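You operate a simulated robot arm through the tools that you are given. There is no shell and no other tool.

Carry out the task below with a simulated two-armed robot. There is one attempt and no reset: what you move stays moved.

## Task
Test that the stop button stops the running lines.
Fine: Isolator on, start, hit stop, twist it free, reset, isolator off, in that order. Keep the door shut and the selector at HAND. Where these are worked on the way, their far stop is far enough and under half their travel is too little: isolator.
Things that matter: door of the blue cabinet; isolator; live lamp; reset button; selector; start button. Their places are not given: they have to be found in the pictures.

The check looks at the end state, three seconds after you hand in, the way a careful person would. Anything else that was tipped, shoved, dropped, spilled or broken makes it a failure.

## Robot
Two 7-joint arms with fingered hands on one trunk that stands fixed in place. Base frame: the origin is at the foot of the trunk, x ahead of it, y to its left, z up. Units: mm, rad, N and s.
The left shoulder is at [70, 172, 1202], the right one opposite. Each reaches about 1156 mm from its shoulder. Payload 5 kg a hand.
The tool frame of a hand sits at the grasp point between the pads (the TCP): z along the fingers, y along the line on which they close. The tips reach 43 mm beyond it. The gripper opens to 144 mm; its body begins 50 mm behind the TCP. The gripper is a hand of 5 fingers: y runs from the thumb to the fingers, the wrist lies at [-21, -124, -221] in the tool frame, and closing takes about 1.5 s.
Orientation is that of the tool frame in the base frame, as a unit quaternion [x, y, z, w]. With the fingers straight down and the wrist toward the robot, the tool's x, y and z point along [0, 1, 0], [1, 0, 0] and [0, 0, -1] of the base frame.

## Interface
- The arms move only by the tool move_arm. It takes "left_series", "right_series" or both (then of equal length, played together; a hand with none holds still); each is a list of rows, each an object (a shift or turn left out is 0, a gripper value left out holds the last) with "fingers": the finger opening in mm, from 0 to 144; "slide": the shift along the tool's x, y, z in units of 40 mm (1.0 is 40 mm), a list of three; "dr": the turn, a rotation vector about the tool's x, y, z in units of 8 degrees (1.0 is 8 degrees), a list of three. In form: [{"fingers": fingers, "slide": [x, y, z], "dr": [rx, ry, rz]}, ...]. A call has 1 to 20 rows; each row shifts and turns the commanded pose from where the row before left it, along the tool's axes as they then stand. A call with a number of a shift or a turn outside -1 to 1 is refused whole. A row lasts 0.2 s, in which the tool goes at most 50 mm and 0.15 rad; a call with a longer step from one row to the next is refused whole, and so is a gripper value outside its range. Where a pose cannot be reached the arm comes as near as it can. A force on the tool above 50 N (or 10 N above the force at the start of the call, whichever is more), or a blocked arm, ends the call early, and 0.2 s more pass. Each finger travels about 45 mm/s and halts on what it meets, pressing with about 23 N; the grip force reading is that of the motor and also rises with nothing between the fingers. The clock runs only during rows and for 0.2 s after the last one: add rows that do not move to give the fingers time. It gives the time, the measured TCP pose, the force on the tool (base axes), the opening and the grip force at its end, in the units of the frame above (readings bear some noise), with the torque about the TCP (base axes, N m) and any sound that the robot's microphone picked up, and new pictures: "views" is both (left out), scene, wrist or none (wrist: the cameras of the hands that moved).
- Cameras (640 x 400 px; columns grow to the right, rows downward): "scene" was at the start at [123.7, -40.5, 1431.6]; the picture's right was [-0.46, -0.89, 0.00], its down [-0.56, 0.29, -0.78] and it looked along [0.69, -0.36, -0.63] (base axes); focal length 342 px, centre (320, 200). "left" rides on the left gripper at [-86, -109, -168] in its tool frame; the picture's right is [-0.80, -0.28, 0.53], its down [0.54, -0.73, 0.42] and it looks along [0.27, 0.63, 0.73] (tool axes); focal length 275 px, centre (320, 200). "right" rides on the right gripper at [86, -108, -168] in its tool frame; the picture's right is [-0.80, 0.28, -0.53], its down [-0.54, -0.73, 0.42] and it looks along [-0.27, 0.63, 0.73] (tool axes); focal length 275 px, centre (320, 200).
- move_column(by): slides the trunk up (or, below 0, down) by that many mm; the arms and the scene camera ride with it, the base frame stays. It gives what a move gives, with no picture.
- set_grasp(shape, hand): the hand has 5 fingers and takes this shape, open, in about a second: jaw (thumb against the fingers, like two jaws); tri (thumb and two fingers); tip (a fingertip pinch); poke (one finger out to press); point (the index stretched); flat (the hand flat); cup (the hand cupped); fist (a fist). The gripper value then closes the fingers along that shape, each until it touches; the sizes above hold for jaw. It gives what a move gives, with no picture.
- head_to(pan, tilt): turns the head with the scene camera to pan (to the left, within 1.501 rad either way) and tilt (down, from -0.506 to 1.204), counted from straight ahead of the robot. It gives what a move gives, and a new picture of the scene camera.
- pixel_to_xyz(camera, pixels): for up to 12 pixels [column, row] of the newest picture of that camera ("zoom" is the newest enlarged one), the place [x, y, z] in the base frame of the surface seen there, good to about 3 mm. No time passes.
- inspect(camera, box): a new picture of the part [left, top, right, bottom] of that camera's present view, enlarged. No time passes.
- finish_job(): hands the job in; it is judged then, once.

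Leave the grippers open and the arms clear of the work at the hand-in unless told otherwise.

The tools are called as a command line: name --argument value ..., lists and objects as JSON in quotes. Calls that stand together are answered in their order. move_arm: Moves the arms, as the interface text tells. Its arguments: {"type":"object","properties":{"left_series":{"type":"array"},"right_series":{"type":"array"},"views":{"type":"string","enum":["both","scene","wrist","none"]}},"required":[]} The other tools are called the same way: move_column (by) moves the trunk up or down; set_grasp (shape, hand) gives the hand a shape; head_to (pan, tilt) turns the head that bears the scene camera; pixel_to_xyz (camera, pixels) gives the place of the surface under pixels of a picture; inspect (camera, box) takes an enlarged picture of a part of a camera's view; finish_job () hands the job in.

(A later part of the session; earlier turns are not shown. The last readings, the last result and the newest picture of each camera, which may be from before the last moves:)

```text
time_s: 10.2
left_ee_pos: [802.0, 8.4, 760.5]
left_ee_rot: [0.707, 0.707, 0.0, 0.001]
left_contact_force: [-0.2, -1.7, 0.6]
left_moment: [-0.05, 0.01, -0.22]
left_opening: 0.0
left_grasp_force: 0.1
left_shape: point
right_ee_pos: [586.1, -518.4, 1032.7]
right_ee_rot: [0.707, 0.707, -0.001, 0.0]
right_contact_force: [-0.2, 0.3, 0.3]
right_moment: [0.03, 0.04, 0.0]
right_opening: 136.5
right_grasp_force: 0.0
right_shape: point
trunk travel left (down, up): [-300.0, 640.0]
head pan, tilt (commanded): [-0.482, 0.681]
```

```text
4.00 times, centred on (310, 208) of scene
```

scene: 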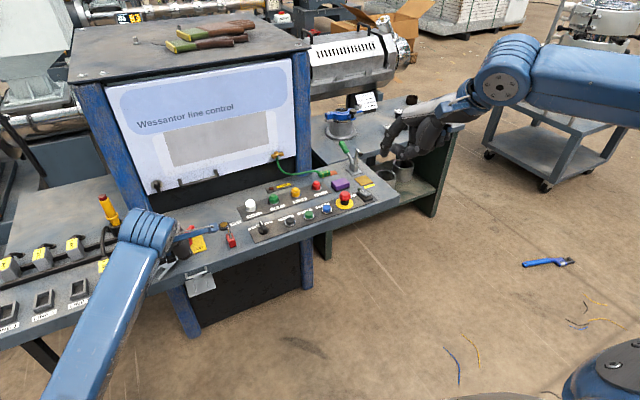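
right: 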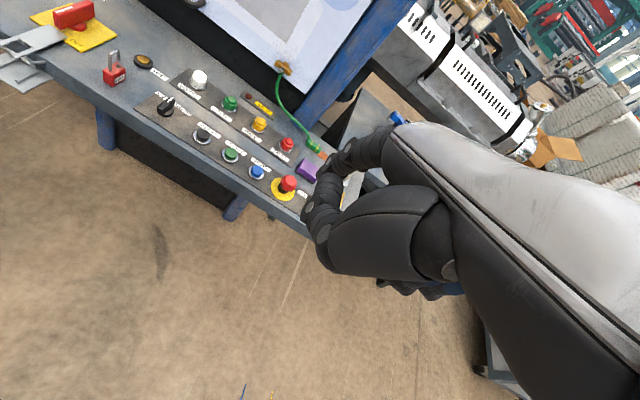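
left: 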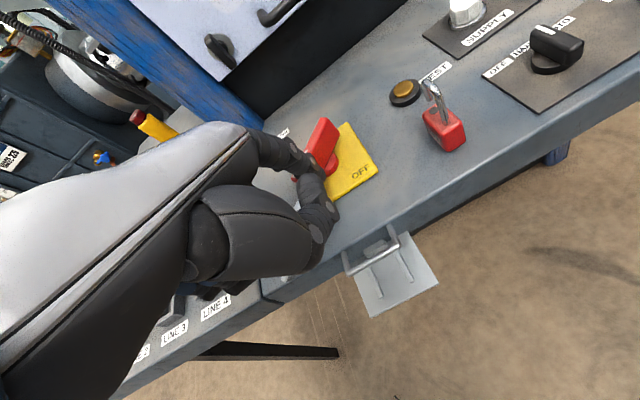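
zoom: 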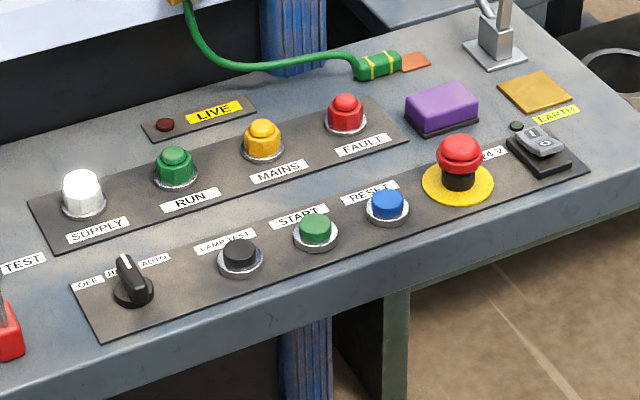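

Live lamp still dark, nothing disturbed. Continue pushing along the arc to about 90°, watching for the stop.

move_arm --left_series '[{"slide": [0.19, 0.075, 0]}, {"slide": [0.165, 0.125, 0]}, {"slide": [0.125, 0.165, 0]}, {"slide": [0.05, 0.1, 0]}]' --views "both"

inspect --camera "left" --box '[260, 100, 380, 220]'

inspect --camera "scene" --box '[230, 165, 390, 250]'

```text
time_s: 11.2
left_ee_pos: [820.8, 29.2, 762.5]
left_ee_rot: [0.707, 0.707, -0.001, 0.0]
left_contact_force: [-6.6, -0.8, 2.6]
left_moment: [-0.05, 0.0, -0.25]
left_opening: 136.2
left_grasp_force: 0.0
left_shape: point
right_ee_pos: [586.3, -518.2, 1034.4]
right_ee_rot: [0.707, 0.708, -0.001, 0.0]
right_contact_force: [-0.1, 0.6, 0.1]
right_moment: [-0.01, 0.01, -0.03]
right_opening: 136.5
right_grasp_force: 0.0
right_shape: point
trunk travel left (down, up): [-300.0, 640.0]
head pan, tilt (commanded): [-0.482, 0.681]
```

scene: 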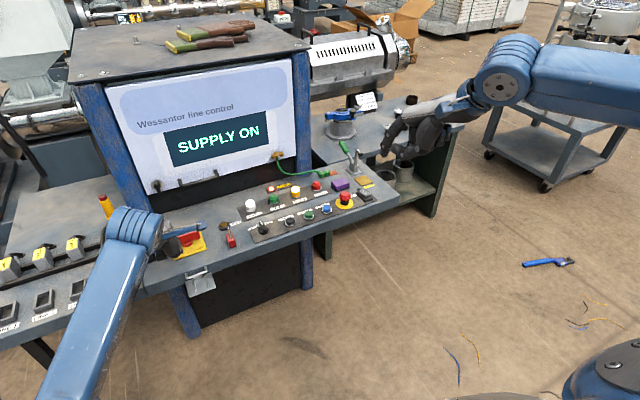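
left: 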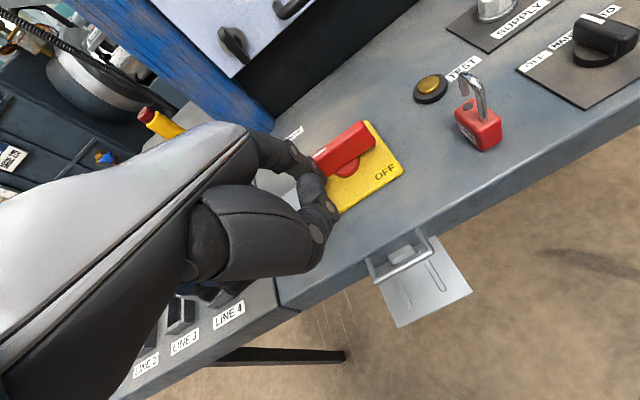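

```text
3.33 times, centred on (320, 160) of left
```

zoom: 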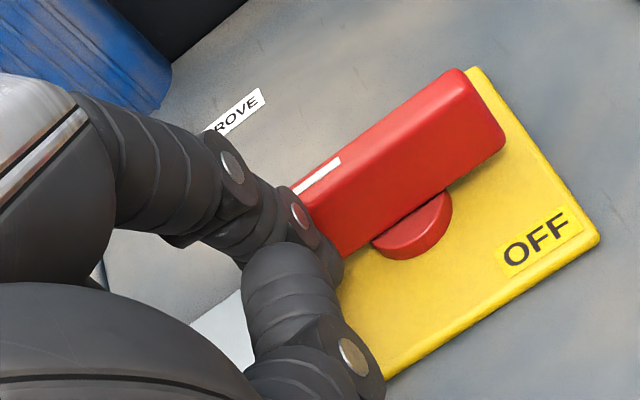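

```text
4.00 times, centred on (310, 208) of scene
```

zoom: 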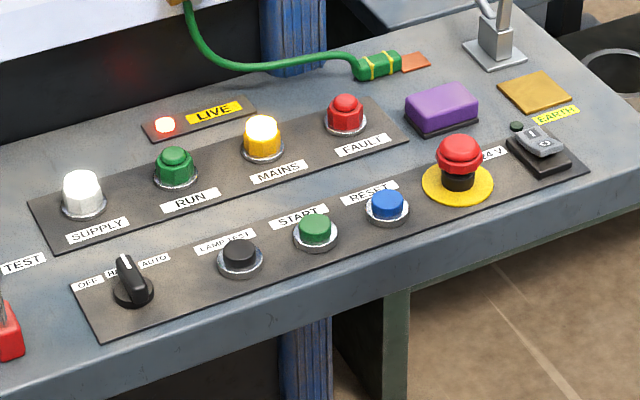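

The display reads "SUPPLY ON", LIVE and MAINS lamps are lit. I check the handle's angle.

inspect --camera "left" --box '[260, 100, 380, 220]'

pixel_to_xyz --camera "zoom" --pixels '[[325, 172], [345, 170], [400, 130], [460, 95], [475, 125], [490, 140], [400, 180], [350, 210]]'

```text
3.33 times, centred on (320, 160) of left
```

zoom: 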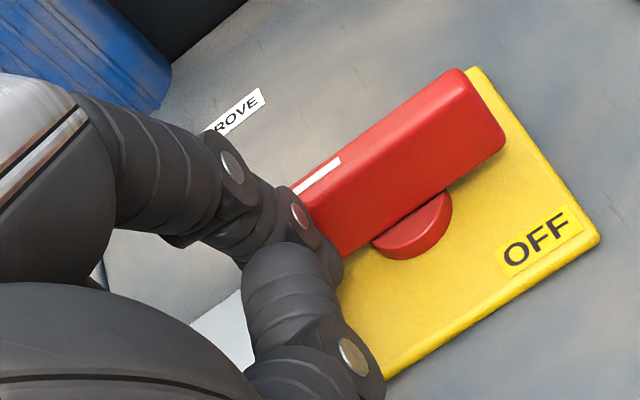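

```text
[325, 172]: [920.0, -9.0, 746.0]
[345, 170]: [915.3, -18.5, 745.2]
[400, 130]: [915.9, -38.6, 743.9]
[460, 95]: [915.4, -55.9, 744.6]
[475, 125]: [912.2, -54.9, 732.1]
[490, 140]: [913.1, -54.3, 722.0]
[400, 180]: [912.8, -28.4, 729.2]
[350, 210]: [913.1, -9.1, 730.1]
```

The handle is square (90°). A further small nudge of 4 mm to confirm it is on its stop.

move_arm --left_series '[{"slide": [0, 0.1, 0]}]' --views "none"

inspect --camera "left" --box '[260, 100, 380, 220]'

pixel_to_xyz --camera "zoom" --pixels '[[325, 172], [345, 170], [400, 130], [460, 95], [475, 125], [490, 140], [400, 180], [350, 210]]'

```text
time_s: 11.6
left_ee_pos: [823.2, 29.3, 760.7]
left_ee_rot: [0.708, 0.707, 0.0, 0.0]
left_contact_force: [-10.2, -0.3, 3.0]
left_moment: [0.0, 0.08, -0.18]
left_opening: 136.1
left_grasp_force: 0.0
left_shape: point
right_ee_pos: [587.4, -519.3, 1033.7]
right_ee_rot: [0.707, 0.707, 0.0, 0.0]
right_contact_force: [-0.5, 0.1, 0.5]
right_moment: [0.04, -0.01, 0.0]
right_opening: 136.1
right_grasp_force: 0.1
right_shape: point
trunk travel left (down, up): [-300.0, 640.0]
head pan, tilt (commanded): [-0.482, 0.681]
```

```text
3.33 times, centred on (320, 160) of left
```

zoom: 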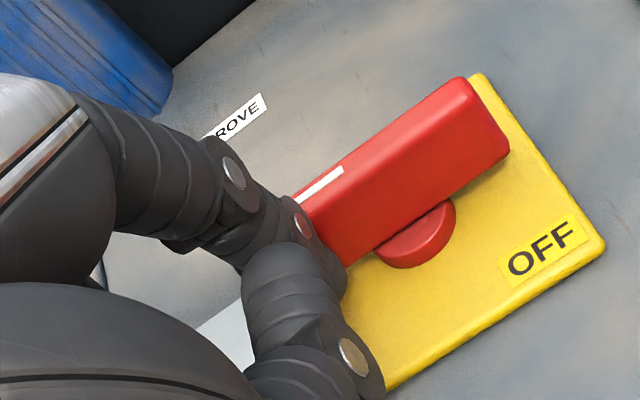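

```text
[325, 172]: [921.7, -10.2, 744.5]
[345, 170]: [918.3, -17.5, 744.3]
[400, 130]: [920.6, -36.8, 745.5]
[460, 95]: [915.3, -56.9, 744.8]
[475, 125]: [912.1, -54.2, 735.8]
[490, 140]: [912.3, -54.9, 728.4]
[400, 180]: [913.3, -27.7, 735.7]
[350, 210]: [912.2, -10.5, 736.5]
```

Force rises without the handle moving: it is on its ON stop. I back the left finger off by 24 mm toward the robot, then lift clear.

move_arm --left_series '[{"slide": [0, -0.3, 0]}, {"slide": [0, -0.3, 0]}, {"slide": [0, 0, -0.8]}, {"slide": [0, 0, -1]}, {"slide": [0, 0, -1]}, {"slide": [0.3, -0.5, -1]}, {"slide": [0.5, -0.5, -0.9]}]' --views "both"

inspect --camera "left" --box '[300, 120, 500, 290]'

```text
time_s: 13.2
left_ee_pos: [760.0, 61.7, 949.2]
left_ee_rot: [0.708, 0.706, -0.002, -0.001]
left_contact_force: [-0.5, 0.3, -0.2]
left_moment: [-0.01, 0.0, 0.01]
left_opening: 136.3
left_grasp_force: 0.0
left_shape: point
right_ee_pos: [586.0, -518.5, 1033.2]
right_ee_rot: [0.707, 0.707, 0.0, 0.0]
right_contact_force: [0.3, 0.6, 0.3]
right_moment: [0.0, 0.01, 0.01]
right_opening: 136.4
right_grasp_force: 0.2
right_shape: point
trunk travel left (down, up): [-300.0, 640.0]
head pan, tilt (commanded): [-0.482, 0.681]
```

scene: 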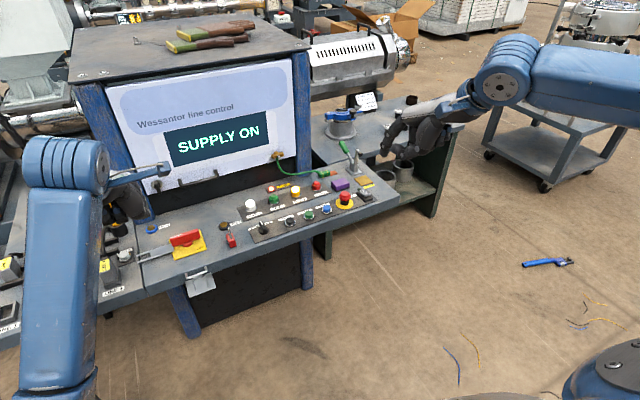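
left: 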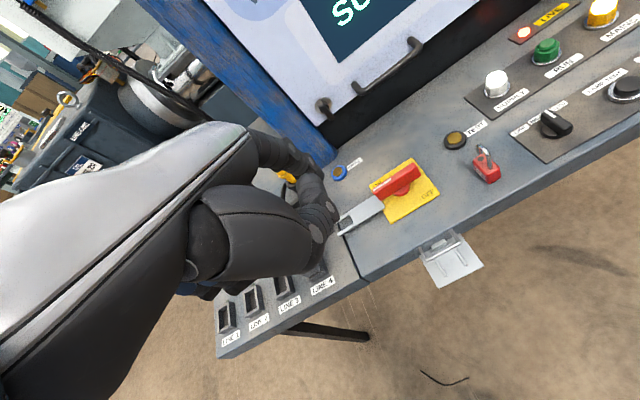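

```text
2.35 times, centred on (400, 205) of left
```

zoom: 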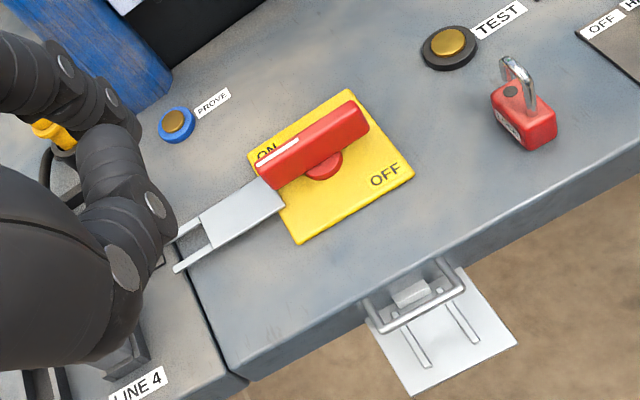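

Handle squarely at ON, everything else still. Next START: I move the right pointing finger over it (tip to about (859,−386)), stopping well above.

move_arm --right_series '[{"slide": [0.5725, 0.9575, 0]}, {"slide": [0.5725, 0.9575, 0]}, {"slide": [0.5725, 0.9575, 0]}, {"slide": [0.5725, 0.9575, 0]}, {"slide": [0.5725, 0.9575, 0]}, {"slide": [0, 0, 1]}, {"slide": [0, 0, 1]}, {"slide": [0, 0, 1]}, {"slide": [0, 0, 1]}, {"slide": [0, 0, 1]}]' --views "both"

inspect --camera "right" --box '[220, 100, 400, 260]'

inspect --camera "scene" --box '[270, 150, 390, 250]'

```text
time_s: 15.4
left_ee_pos: [762.3, 59.7, 948.9]
left_ee_rot: [0.707, 0.708, -0.001, -0.001]
left_contact_force: [0.0, -0.4, 0.1]
left_moment: [0.01, 0.03, 0.02]
left_opening: 136.1
left_grasp_force: 0.0
left_shape: point
right_ee_pos: [779.2, -405.0, 832.0]
right_ee_rot: [0.707, 0.707, 0.0, -0.001]
right_contact_force: [-0.6, -0.2, 0.2]
right_moment: [0.05, 0.03, 0.01]
right_opening: 136.4
right_grasp_force: 0.1
right_shape: point
trunk travel left (down, up): [-300.0, 640.0]
head pan, tilt (commanded): [-0.482, 0.681]
```

scene: 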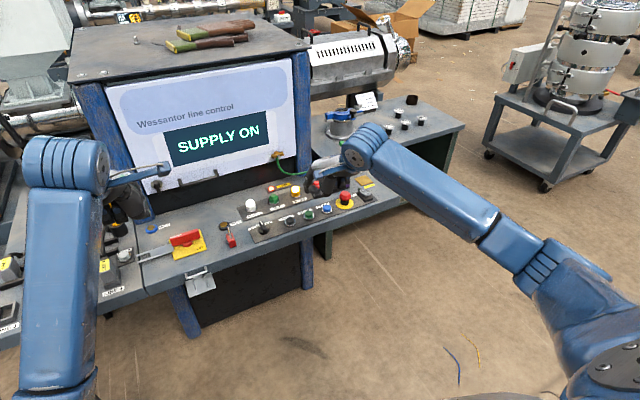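
right: 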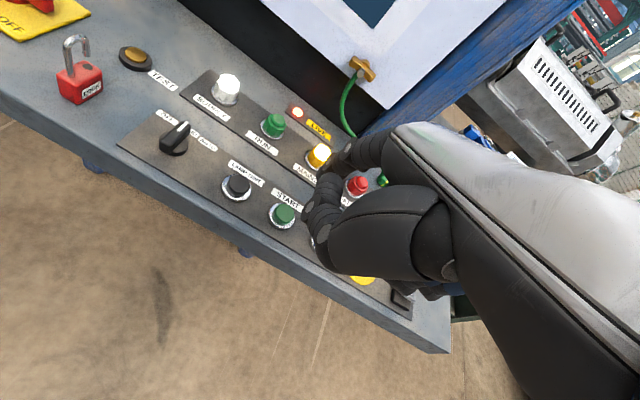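

```text
2.50 times, centred on (310, 180) of right
```

zoom: 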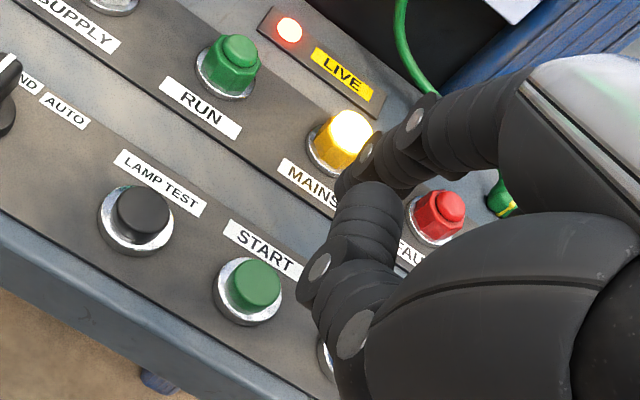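

```text
4.00 times, centred on (330, 200) of scene
```

zoom: 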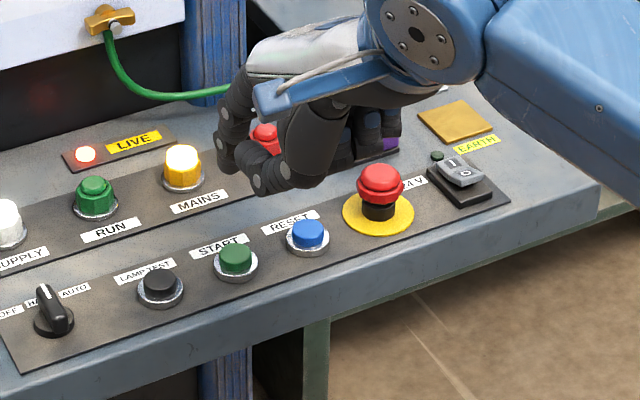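

Measuring the right finger tip and the button tops in this zoom.

pixel_to_xyz --camera "zoom" --pixels '[[232, 168], [225, 165], [240, 168], [228, 150], [237, 255], [237, 270], [308, 230], [380, 175], [380, 190], [262, 185], [285, 185], [160, 280]]'

inspect --camera "right" --box '[220, 100, 400, 260]'

pixel_to_xyz --camera "zoom" --pixels '[[255, 285], [245, 295], [262, 275], [340, 190], [365, 150], [345, 180], [143, 210], [320, 265], [370, 195]]'

```text
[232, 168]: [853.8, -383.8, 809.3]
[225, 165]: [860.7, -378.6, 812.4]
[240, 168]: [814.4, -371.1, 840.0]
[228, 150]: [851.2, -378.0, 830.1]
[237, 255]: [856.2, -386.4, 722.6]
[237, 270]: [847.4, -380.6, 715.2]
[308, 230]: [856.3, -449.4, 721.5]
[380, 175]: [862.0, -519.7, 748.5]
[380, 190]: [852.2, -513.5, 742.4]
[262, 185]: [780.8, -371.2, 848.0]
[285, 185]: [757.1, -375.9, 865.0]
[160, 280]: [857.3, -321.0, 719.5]
```

```text
2.50 times, centred on (310, 180) of right
```

zoom: 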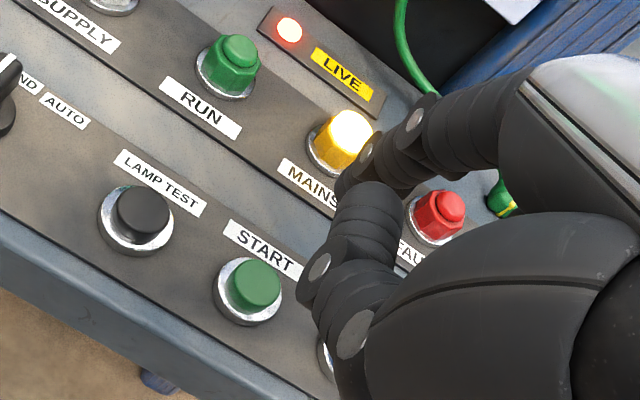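

```text
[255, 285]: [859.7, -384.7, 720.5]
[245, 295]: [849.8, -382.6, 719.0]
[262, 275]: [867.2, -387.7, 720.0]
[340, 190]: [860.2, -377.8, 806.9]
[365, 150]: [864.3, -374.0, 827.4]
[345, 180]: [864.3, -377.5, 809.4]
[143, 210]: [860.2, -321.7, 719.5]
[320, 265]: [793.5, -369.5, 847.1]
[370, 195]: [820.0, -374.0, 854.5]
```

Tip is at about (861,−386,799), START cap at (858,−386,722). I check the height of the curled fingers over RESET/stop first.

inspect --camera "scene" --box '[310, 150, 370, 200]'

pixel_to_xyz --camera "zoom" --pixels '[[300, 220], [330, 200], [400, 150], [420, 180], [440, 120], [480, 100], [520, 80], [350, 260], [450, 160], [380, 120]]'

```text
8.00 times, centred on (340, 175) of scene
```

zoom: 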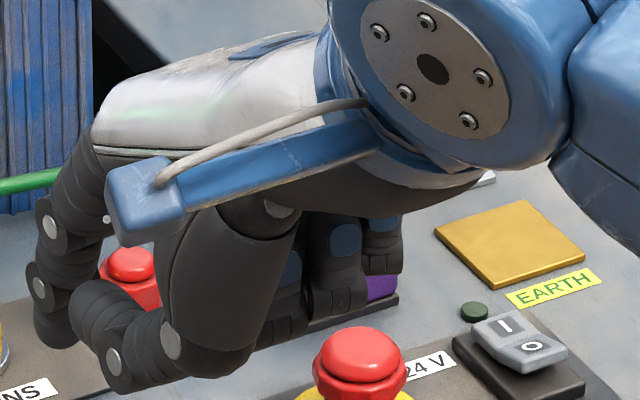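

```text
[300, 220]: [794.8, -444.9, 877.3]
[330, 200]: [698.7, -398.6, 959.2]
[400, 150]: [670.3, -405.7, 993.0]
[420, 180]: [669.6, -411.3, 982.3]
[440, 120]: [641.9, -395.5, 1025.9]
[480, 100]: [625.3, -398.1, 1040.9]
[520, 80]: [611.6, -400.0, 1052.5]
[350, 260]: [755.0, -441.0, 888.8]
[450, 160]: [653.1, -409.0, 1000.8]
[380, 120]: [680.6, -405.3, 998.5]
```

pixel_to_xyz --camera "zoom" --pixels '[[335, 308], [290, 335], [385, 270], [320, 290], [280, 300], [265, 345], [200, 370], [120, 390]]'

```text
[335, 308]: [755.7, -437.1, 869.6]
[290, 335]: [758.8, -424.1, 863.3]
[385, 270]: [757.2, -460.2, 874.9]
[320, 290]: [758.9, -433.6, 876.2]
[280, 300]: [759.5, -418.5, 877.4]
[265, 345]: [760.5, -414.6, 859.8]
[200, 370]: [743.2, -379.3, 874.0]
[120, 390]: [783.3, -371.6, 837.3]
```

Everything else stays well clear. I lower the tip onto START: 68 mm quickly, then small steps about 7 mm into the cap.

move_arm --right_series '[{"slide": [0, -0.04, 0.85]}, {"slide": [0, -0.03, 0.85]}, {"slide": [0, 0, 0.1]}, {"slide": [0, 0, 0.1]}, {"slide": [0, 0, 0.1]}, {"slide": [0, 0, 0.1]}]' --views "both"

inspect --camera "scene" --box '[270, 150, 390, 250]'

```text
time_s: 16.8
left_ee_pos: [761.6, 60.9, 947.5]
left_ee_rot: [0.707, 0.707, 0.0, -0.001]
left_contact_force: [-0.2, 0.1, -0.2]
left_moment: [0.05, -0.03, -0.01]
left_opening: 136.5
left_grasp_force: 0.1
left_shape: point
right_ee_pos: [776.8, -405.2, 750.8]
right_ee_rot: [0.707, 0.707, 0.0, 0.0]
right_contact_force: [-0.8, 0.0, 3.0]
right_moment: [0.06, -0.16, -0.02]
right_opening: 136.7
right_grasp_force: 0.1
right_shape: point
trunk travel left (down, up): [-300.0, 640.0]
head pan, tilt (commanded): [-0.482, 0.681]
heard: click
```

scene: 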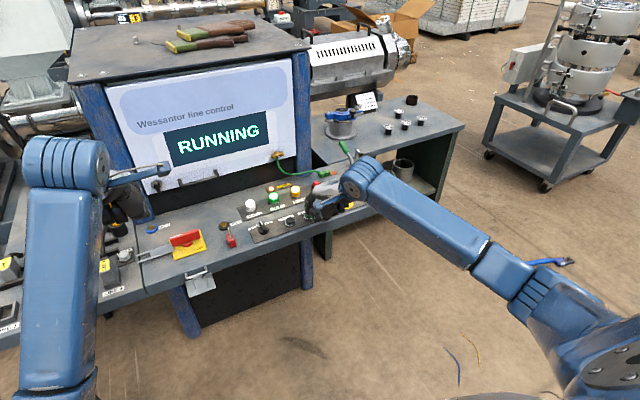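
right: 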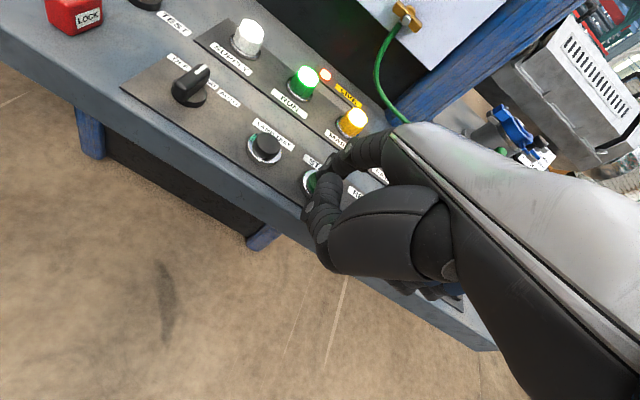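

```text
4.00 times, centred on (330, 200) of scene
```

zoom: 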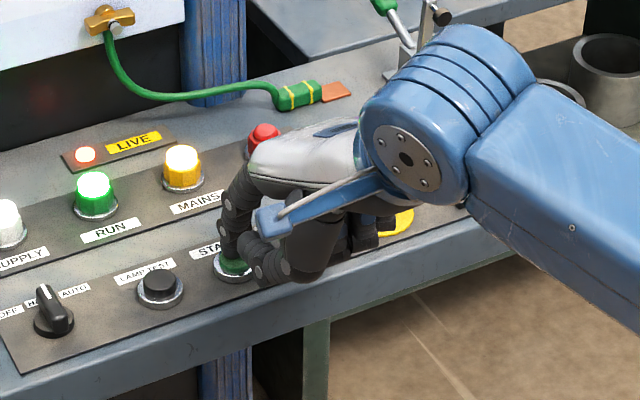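

Click heard, display "RUNNING", RUN lamp lit. I lift off and move over the red stop button at (860,−519).

move_arm --right_series '[{"slide": [0, 0, -1]}, {"slide": [0, 0, -1]}, {"slide": [-0.83, 0.02, 0]}, {"slide": [-0.83, 0.02, 0]}, {"slide": [-0.83, 0, 0]}, {"slide": [-0.83, 0, 0]}]' --views "both"

inspect --camera "right" --box '[220, 100, 400, 260]'

inspect --camera "scene" --box '[290, 140, 390, 220]'

```text
time_s: 18.2
left_ee_pos: [760.1, 61.2, 947.4]
left_ee_rot: [0.707, 0.708, 0.0, 0.0]
left_contact_force: [-0.5, -0.9, 0.6]
left_moment: [0.03, -0.02, -0.01]
left_opening: 136.1
left_grasp_force: 0.0
left_shape: point
right_ee_pos: [778.6, -538.2, 831.0]
right_ee_rot: [0.707, 0.707, 0.001, 0.0]
right_contact_force: [0.0, 0.4, -1.1]
right_moment: [0.0, 0.02, -0.03]
right_opening: 0.0
right_grasp_force: 0.1
right_shape: point
trunk travel left (down, up): [-300.0, 640.0]
head pan, tilt (commanded): [-0.482, 0.681]
```

scene: 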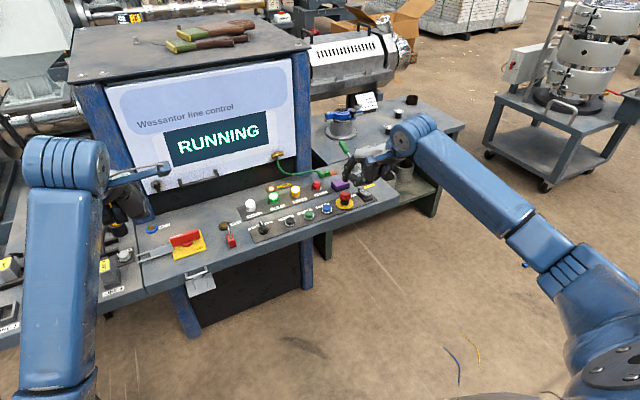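
right: 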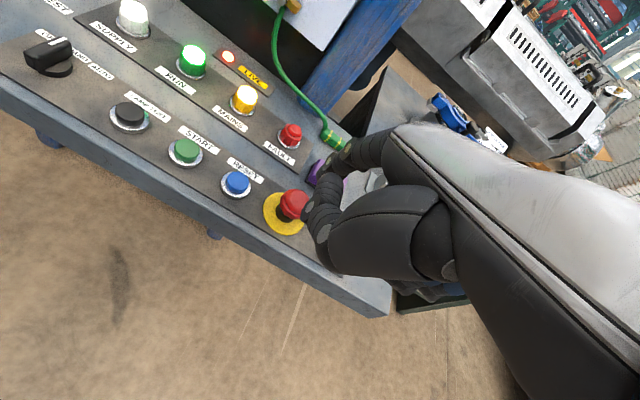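

```text
2.50 times, centred on (310, 180) of right
```

zoom: 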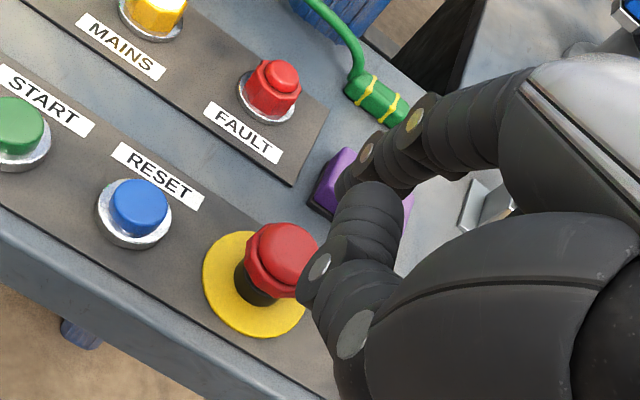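

```text
5.00 times, centred on (340, 180) of scene
```

zoom: 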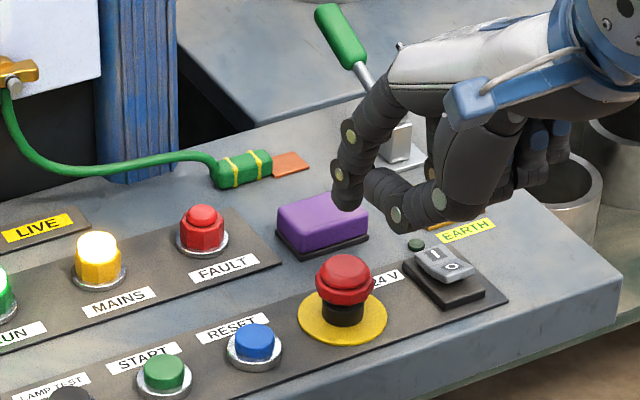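

pixel_to_xyz --camera "zoom" --pixels '[[345, 205], [340, 195], [355, 200], [344, 265], [344, 275], [325, 270], [362, 270], [303, 318], [383, 318], [320, 30], [345, 55], [450, 265]]'

```text
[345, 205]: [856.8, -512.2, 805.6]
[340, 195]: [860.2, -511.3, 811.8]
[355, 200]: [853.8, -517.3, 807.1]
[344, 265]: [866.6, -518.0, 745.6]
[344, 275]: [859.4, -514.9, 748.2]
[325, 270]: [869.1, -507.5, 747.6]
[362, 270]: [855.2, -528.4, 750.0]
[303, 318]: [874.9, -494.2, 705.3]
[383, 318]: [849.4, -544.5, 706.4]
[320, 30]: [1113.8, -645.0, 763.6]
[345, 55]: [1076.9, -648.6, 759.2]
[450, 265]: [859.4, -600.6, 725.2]
```

Tip (≈861,−519,798) is centred over the mushroom (≈862,−518, top 748). Press it down in small steps.

move_arm --right_series '[{"slide": [0, 0, 0.6]}, {"slide": [0, 0, 0.5]}, {"slide": [0, 0, 0.1]}, {"slide": [0, 0, 0.1]}, {"slide": [0, 0, 0.1]}, {"slide": [0, 0, 0.1]}]' --views "both"

inspect --camera "scene" --box '[260, 150, 390, 240]'

```text
time_s: 19.6
left_ee_pos: [759.3, 62.1, 949.6]
left_ee_rot: [0.707, 0.707, 0.0, 0.001]
left_contact_force: [0.5, 0.4, -0.4]
left_moment: [0.0, -0.03, -0.01]
left_opening: 136.1
left_grasp_force: 0.1
left_shape: point
right_ee_pos: [777.3, -537.3, 773.3]
right_ee_rot: [0.708, 0.706, 0.0, 0.001]
right_contact_force: [-2.7, -0.3, 10.6]
right_moment: [0.21, -0.93, -0.06]
right_opening: 0.0
right_grasp_force: 0.1
right_shape: point
trunk travel left (down, up): [-300.0, 640.0]
head pan, tilt (commanded): [-0.482, 0.681]
```

scene: 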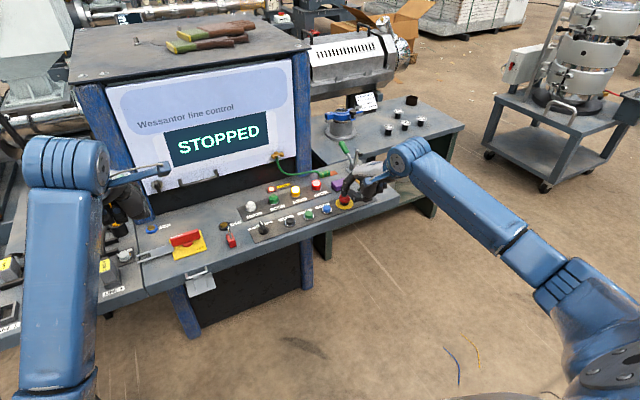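
right: 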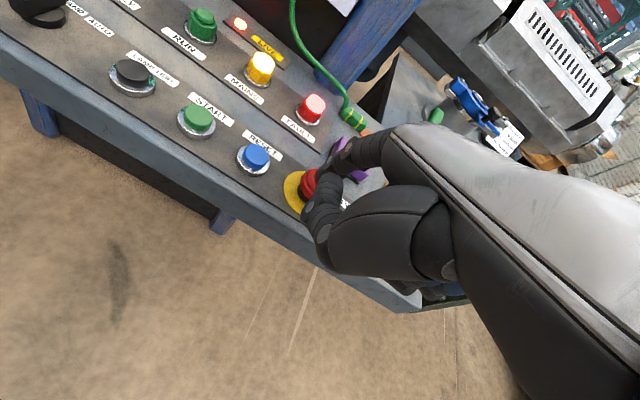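

```text
4.44 times, centred on (325, 195) of scene
```

zoom: 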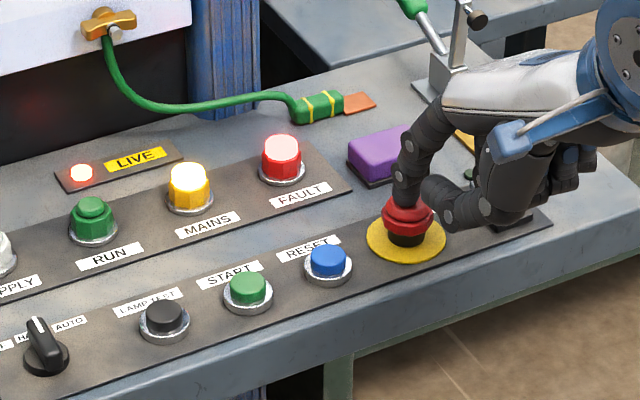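

"STOPPED", FAULT lit. To be sure it latches, I press 4 mm more and feel the force.

move_arm --right_series '[{"slide": [0, 0, 0.05]}, {"slide": [0, 0, 0.05]}]' --views "none"

```text
time_s: 20.2
left_ee_pos: [758.2, 60.2, 949.9]
left_ee_rot: [0.707, 0.707, 0.0, 0.002]
left_contact_force: [0.3, 0.1, 1.2]
left_moment: [-0.01, 0.01, -0.02]
left_opening: 136.5
left_grasp_force: 0.0
left_shape: point
right_ee_pos: [776.7, -537.1, 771.9]
right_ee_rot: [0.707, 0.707, 0.002, 0.003]
right_contact_force: [-9.3, -1.7, 25.5]
right_moment: [0.52, -2.18, 0.01]
right_opening: 0.0
right_grasp_force: 0.2
right_shape: point
trunk travel left (down, up): [-300.0, 640.0]
head pan, tilt (commanded): [-0.482, 0.681]
```

Force 25 N: bottomed. I lift off well above and check that it stayed in.

move_arm --right_series '[{"slide": [0, 0, -0.5]}, {"slide": [0, 0, -1]}, {"slide": [0, 0, -1]}, {"slide": [0, 0, -1]}, {"slide": [0, 0, -0.5]}]' --views "both"

set_grasp --shape "tri" --hand "right"

inspect --camera "scene" --box '[290, 120, 410, 220]'

inspect --camera "right" --box '[220, 100, 420, 300]'

```text
time_s: 21.4
left_ee_pos: [761.2, 60.5, 948.7]
left_ee_rot: [0.707, 0.707, 0.0, 0.0]
left_contact_force: [-0.4, 0.5, 0.3]
left_moment: [0.01, -0.01, -0.02]
left_opening: 136.1
left_grasp_force: 0.0
left_shape: point
right_ee_pos: [777.2, -536.7, 926.4]
right_ee_rot: [0.707, 0.707, 0.0, -0.001]
right_contact_force: [0.6, -0.1, 0.3]
right_moment: [0.01, 0.01, 0.01]
right_opening: 0.1
right_grasp_force: 0.1
right_shape: point
trunk travel left (down, up): [-300.0, 640.0]
head pan, tilt (commanded): [-0.482, 0.681]
```

scene: 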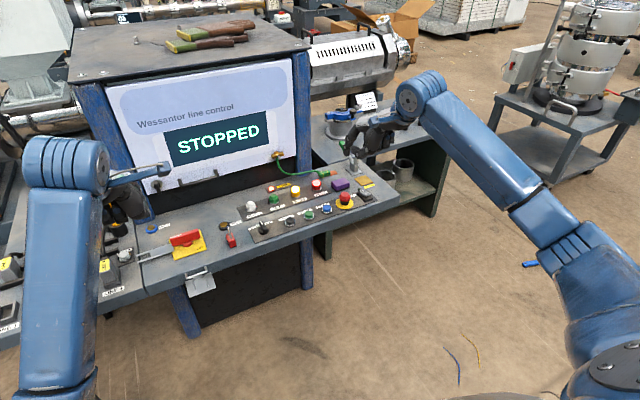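
right: 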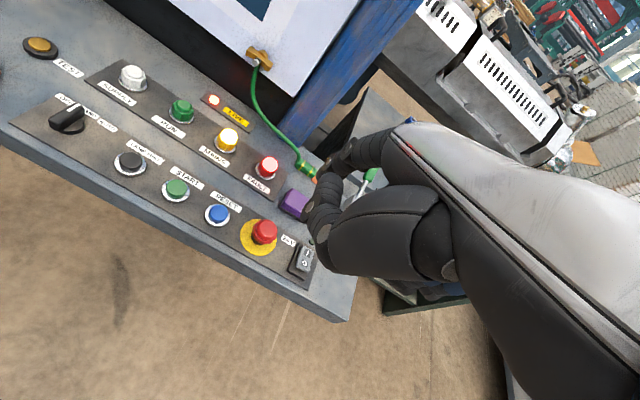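

```text
time_s: 22.3
left_ee_pos: [760.9, 60.6, 948.6]
left_ee_rot: [0.706, 0.708, 0.0, 0.0]
left_contact_force: [1.2, -0.1, 0.4]
left_moment: [-0.04, 0.0, -0.01]
left_opening: 136.5
left_grasp_force: 0.0
left_shape: point
right_ee_pos: [776.3, -535.8, 927.1]
right_ee_rot: [0.707, 0.707, 0.0, 0.0]
right_contact_force: [-0.5, -0.2, 0.2]
right_moment: [-0.01, -0.02, -0.02]
right_opening: 143.6
right_grasp_force: 0.1
right_shape: tri
trunk travel left (down, up): [-300.0, 640.0]
head pan, tilt (commanded): [-0.482, 0.681]
```

```text
4.00 times, centred on (350, 170) of scene
```

zoom: 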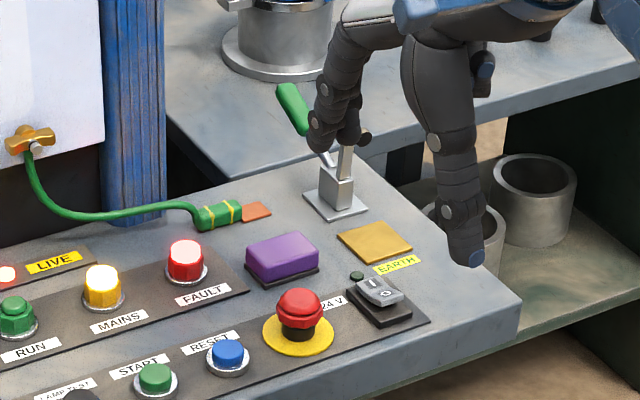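

```text
2.00 times, centred on (320, 200) of right
```

zoom: 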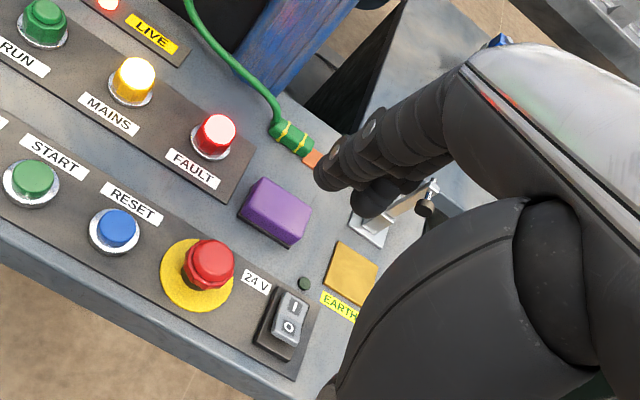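

The mushroom stays in, display "STOPPED". In "tri" the thumb and two fingers oppose. I close to 70 mm up here to see the pad positions.

move_arm --right_series '[{"fingers": 70}, {"fingers": 70}, {"fingers": 70}, {"fingers": 70}, {"fingers": 70}]' --views "wrist"

inspect --camera "scene" --box '[350, 110, 430, 190]'

```text
time_s: 23.5
left_ee_pos: [761.3, 59.6, 948.1]
left_ee_rot: [0.707, 0.707, 0.0, 0.0]
left_contact_force: [0.0, 0.5, 0.0]
left_moment: [-0.02, 0.0, 0.03]
left_opening: 136.2
left_grasp_force: 0.0
left_shape: point
right_ee_pos: [775.9, -536.2, 927.8]
right_ee_rot: [0.708, 0.707, 0.0, -0.001]
right_contact_force: [0.1, -0.2, 0.9]
right_moment: [0.01, 0.0, 0.04]
right_opening: 70.4
right_grasp_force: 0.1
right_shape: tri
trunk travel left (down, up): [-300.0, 640.0]
head pan, tilt (commanded): [-0.482, 0.681]
```

right: 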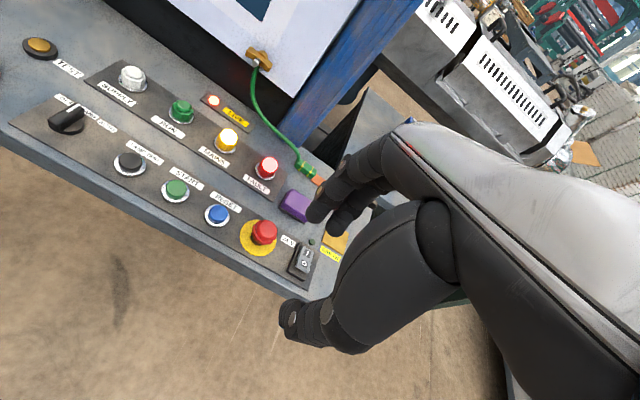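

```text
5.00 times, centred on (390, 150) of scene
```

zoom: 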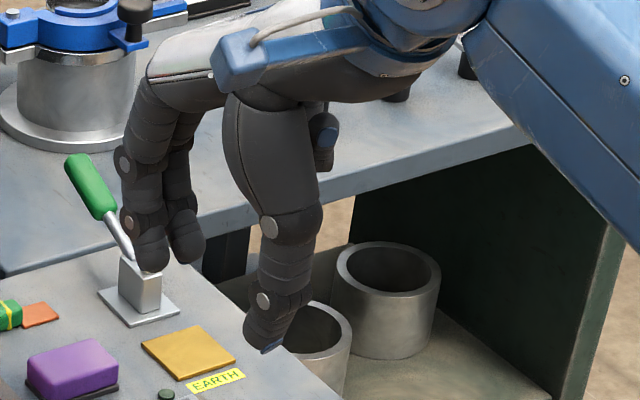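

Measuring the tips of index, middle and thumb at 70 mm opening.

pixel_to_xyz --camera "zoom" --pixels '[[150, 265], [150, 250], [140, 250], [185, 255], [195, 240], [262, 340], [265, 325], [255, 330], [300, 310], [265, 300], [130, 222], [285, 345]]'

```text
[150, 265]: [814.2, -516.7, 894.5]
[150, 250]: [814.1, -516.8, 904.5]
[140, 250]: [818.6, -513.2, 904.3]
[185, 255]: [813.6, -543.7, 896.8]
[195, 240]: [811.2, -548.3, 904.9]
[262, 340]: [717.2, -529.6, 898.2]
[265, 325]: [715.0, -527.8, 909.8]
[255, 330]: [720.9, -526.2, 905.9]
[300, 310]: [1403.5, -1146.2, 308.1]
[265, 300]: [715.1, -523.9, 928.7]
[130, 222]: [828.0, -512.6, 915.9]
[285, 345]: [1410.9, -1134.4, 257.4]
```

Index ≈(820,−521,890), middle ≈(819,−548,892), thumb ≈(722,−533,894): the pinch is centred on the TCP, tips 40 mm below it. I measure the latched mushroom.

inspect --camera "scene" --box '[320, 175, 370, 220]'

pixel_to_xyz --camera "zoom" --pixels '[[320, 130], [320, 160], [310, 180], [320, 195], [320, 215], [320, 235], [285, 170], [355, 160], [260, 230], [400, 225], [330, 270], [300, 120]]'

inspect --camera "right" --box '[225, 190, 325, 280]'

```text
8.89 times, centred on (345, 198) of scene
```

zoom: 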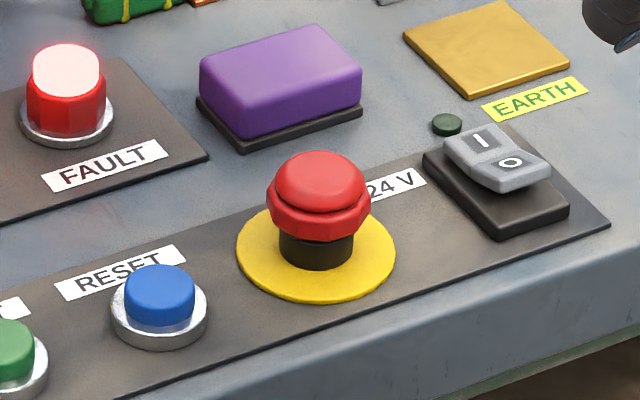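

```text
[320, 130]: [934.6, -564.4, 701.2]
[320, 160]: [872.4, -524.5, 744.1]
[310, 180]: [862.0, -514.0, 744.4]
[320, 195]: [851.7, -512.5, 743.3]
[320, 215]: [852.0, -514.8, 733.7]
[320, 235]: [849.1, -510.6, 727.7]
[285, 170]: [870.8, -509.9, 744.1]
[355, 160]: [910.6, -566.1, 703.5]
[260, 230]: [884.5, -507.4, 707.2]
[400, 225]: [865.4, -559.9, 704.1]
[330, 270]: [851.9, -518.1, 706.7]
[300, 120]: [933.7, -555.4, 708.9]
```

```text
4.44 times, centred on (275, 235) of right
```

zoom: 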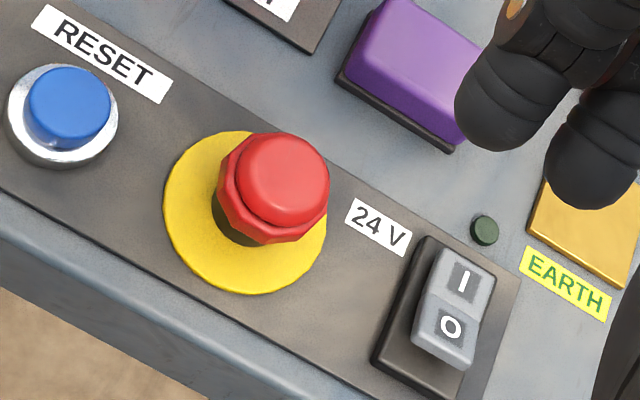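

Latched head: top z≈744, ring z≈727–736, centre ≈(860,−518). I close to 56 mm, move over it and descend to tips ≈25 mm above the head, then look.

move_arm --right_series '[{"fingers": 56, "slide": [0.15, 0.725, 0]}, {"slide": [0.15, 0.725, 0]}, {"slide": [0.14, 0.725, 0]}, {"slide": [0, 0, 1]}, {"slide": [0, 0, 1]}, {"slide": [0, 0, 0.9]}]' --views "both"

inspect --camera "scene" --box '[310, 150, 390, 220]'

inspect --camera "right" --box '[220, 130, 400, 310]'

```text
time_s: 24.9
left_ee_pos: [762.5, 60.9, 947.3]
left_ee_rot: [0.707, 0.707, -0.001, -0.001]
left_contact_force: [-0.4, 0.2, 0.2]
left_moment: [0.0, -0.01, 0.0]
left_opening: 136.2
left_grasp_force: 0.1
left_shape: point
right_ee_pos: [865.6, -517.2, 809.0]
right_ee_rot: [0.707, 0.707, 0.0, -0.001]
right_contact_force: [0.8, -1.3, 0.4]
right_moment: [0.04, 0.03, 0.02]
right_opening: 56.2
right_grasp_force: 0.1
right_shape: tri
trunk travel left (down, up): [-300.0, 640.0]
head pan, tilt (commanded): [-0.482, 0.681]
```

scene: 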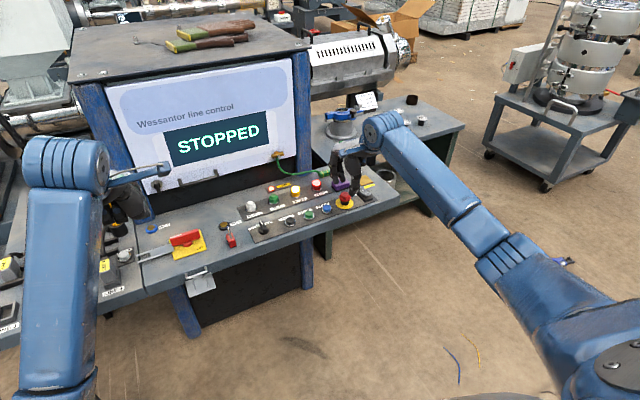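
right: 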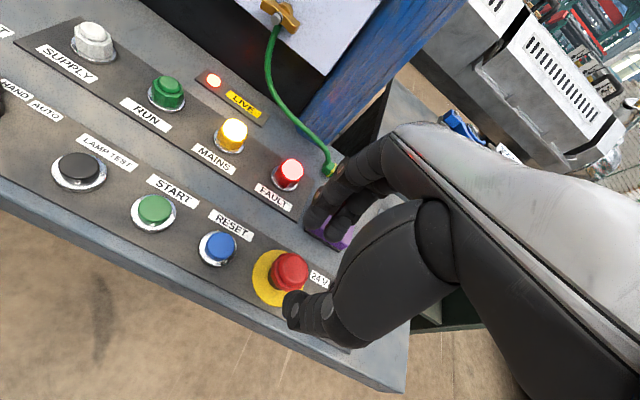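

```text
5.71 times, centred on (350, 185) of scene
```

zoom: 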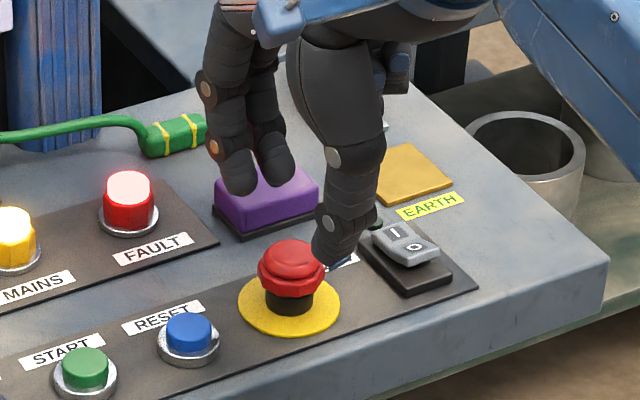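

```text
2.22 times, centred on (310, 220) of right
```

zoom: 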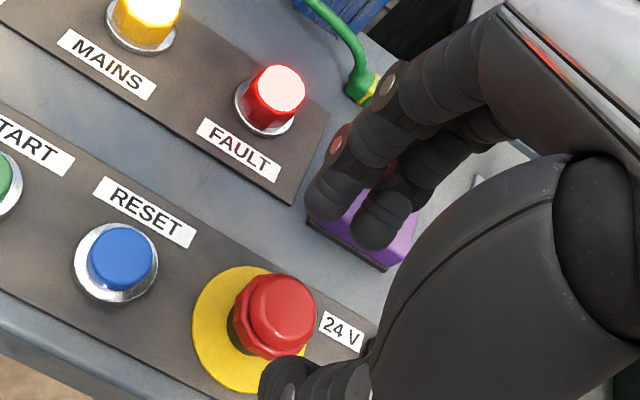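

pixel_to_xyz --camera "scene" --pixels '[[336, 182], [336, 180], [343, 180], [343, 178], [350, 195], [351, 192], [354, 190], [346, 172]]'

pixel_to_xyz --camera "zoom" --pixels '[[335, 205], [325, 200], [378, 235], [290, 375], [278, 375], [280, 310], [400, 220], [375, 240]]'

```text
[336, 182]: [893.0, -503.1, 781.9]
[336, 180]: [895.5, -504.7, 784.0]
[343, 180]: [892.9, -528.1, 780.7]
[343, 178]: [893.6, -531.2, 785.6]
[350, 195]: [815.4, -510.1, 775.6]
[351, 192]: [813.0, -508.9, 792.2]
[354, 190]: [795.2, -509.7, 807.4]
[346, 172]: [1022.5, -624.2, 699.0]
```

```text
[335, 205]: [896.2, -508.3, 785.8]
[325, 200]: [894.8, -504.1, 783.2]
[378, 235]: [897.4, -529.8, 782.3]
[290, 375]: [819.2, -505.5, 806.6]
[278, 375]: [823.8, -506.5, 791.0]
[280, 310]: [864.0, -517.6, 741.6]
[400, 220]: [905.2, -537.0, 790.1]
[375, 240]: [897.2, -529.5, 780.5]
```

Thumb pad ≈x 830, finger pads ≈x 891: centred on the mushroom. Lower 48 mm so the pads straddle the head, then look before closing.

move_arm --right_series '[{"slide": [0, 0, 0.6]}, {"slide": [0, 0, 0.6]}]' --views "both"

inspect --camera "scene" --box '[310, 150, 390, 220]'

inspect --camera "right" --box '[220, 130, 400, 310]'

```text
time_s: 25.5
left_ee_pos: [761.2, 59.9, 947.1]
left_ee_rot: [0.707, 0.707, 0.0, 0.0]
left_contact_force: [0.3, -0.3, 0.1]
left_moment: [0.01, 0.0, 0.03]
left_opening: 136.1
left_grasp_force: 0.1
left_shape: point
right_ee_pos: [865.6, -520.0, 760.8]
right_ee_rot: [0.707, 0.707, 0.0, 0.0]
right_contact_force: [0.1, 0.2, 0.1]
right_moment: [0.03, -0.01, 0.01]
right_opening: 56.3
right_grasp_force: 0.0
right_shape: tri
trunk travel left (down, up): [-300.0, 640.0]
head pan, tilt (commanded): [-0.482, 0.681]
```

scene: 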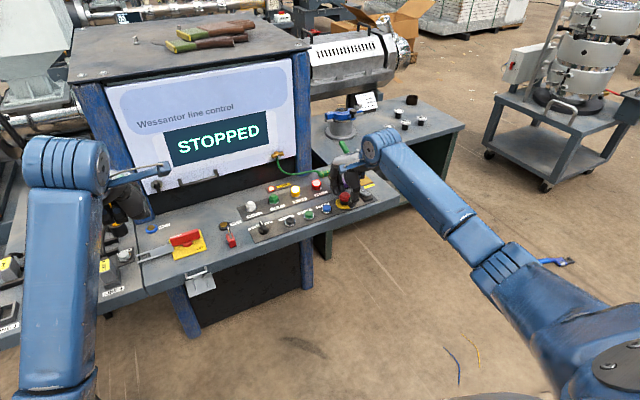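
right: 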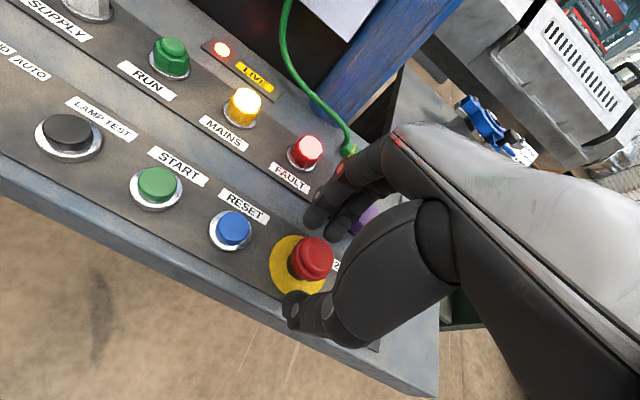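

```text
5.71 times, centred on (350, 185) of scene
```

zoom: 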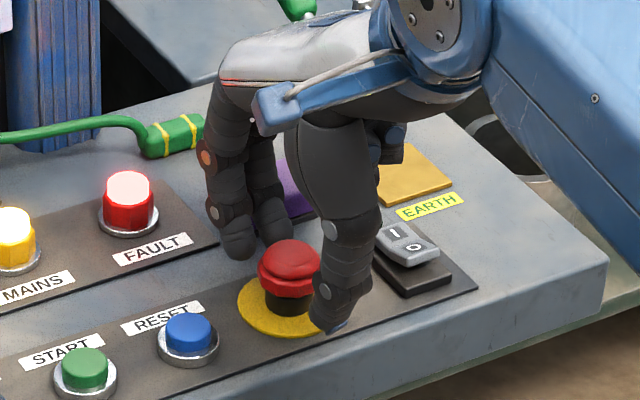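

```text
2.22 times, centred on (310, 220) of right
```

zoom: 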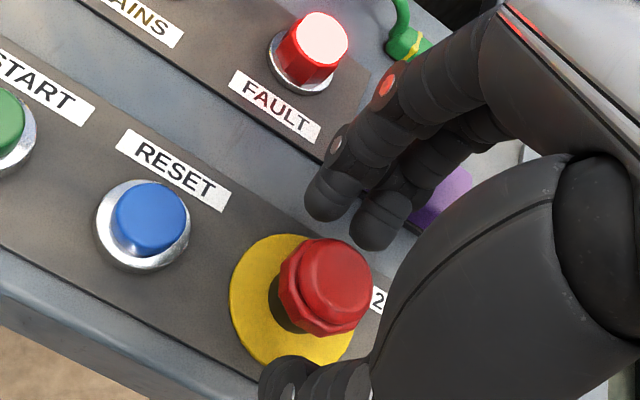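

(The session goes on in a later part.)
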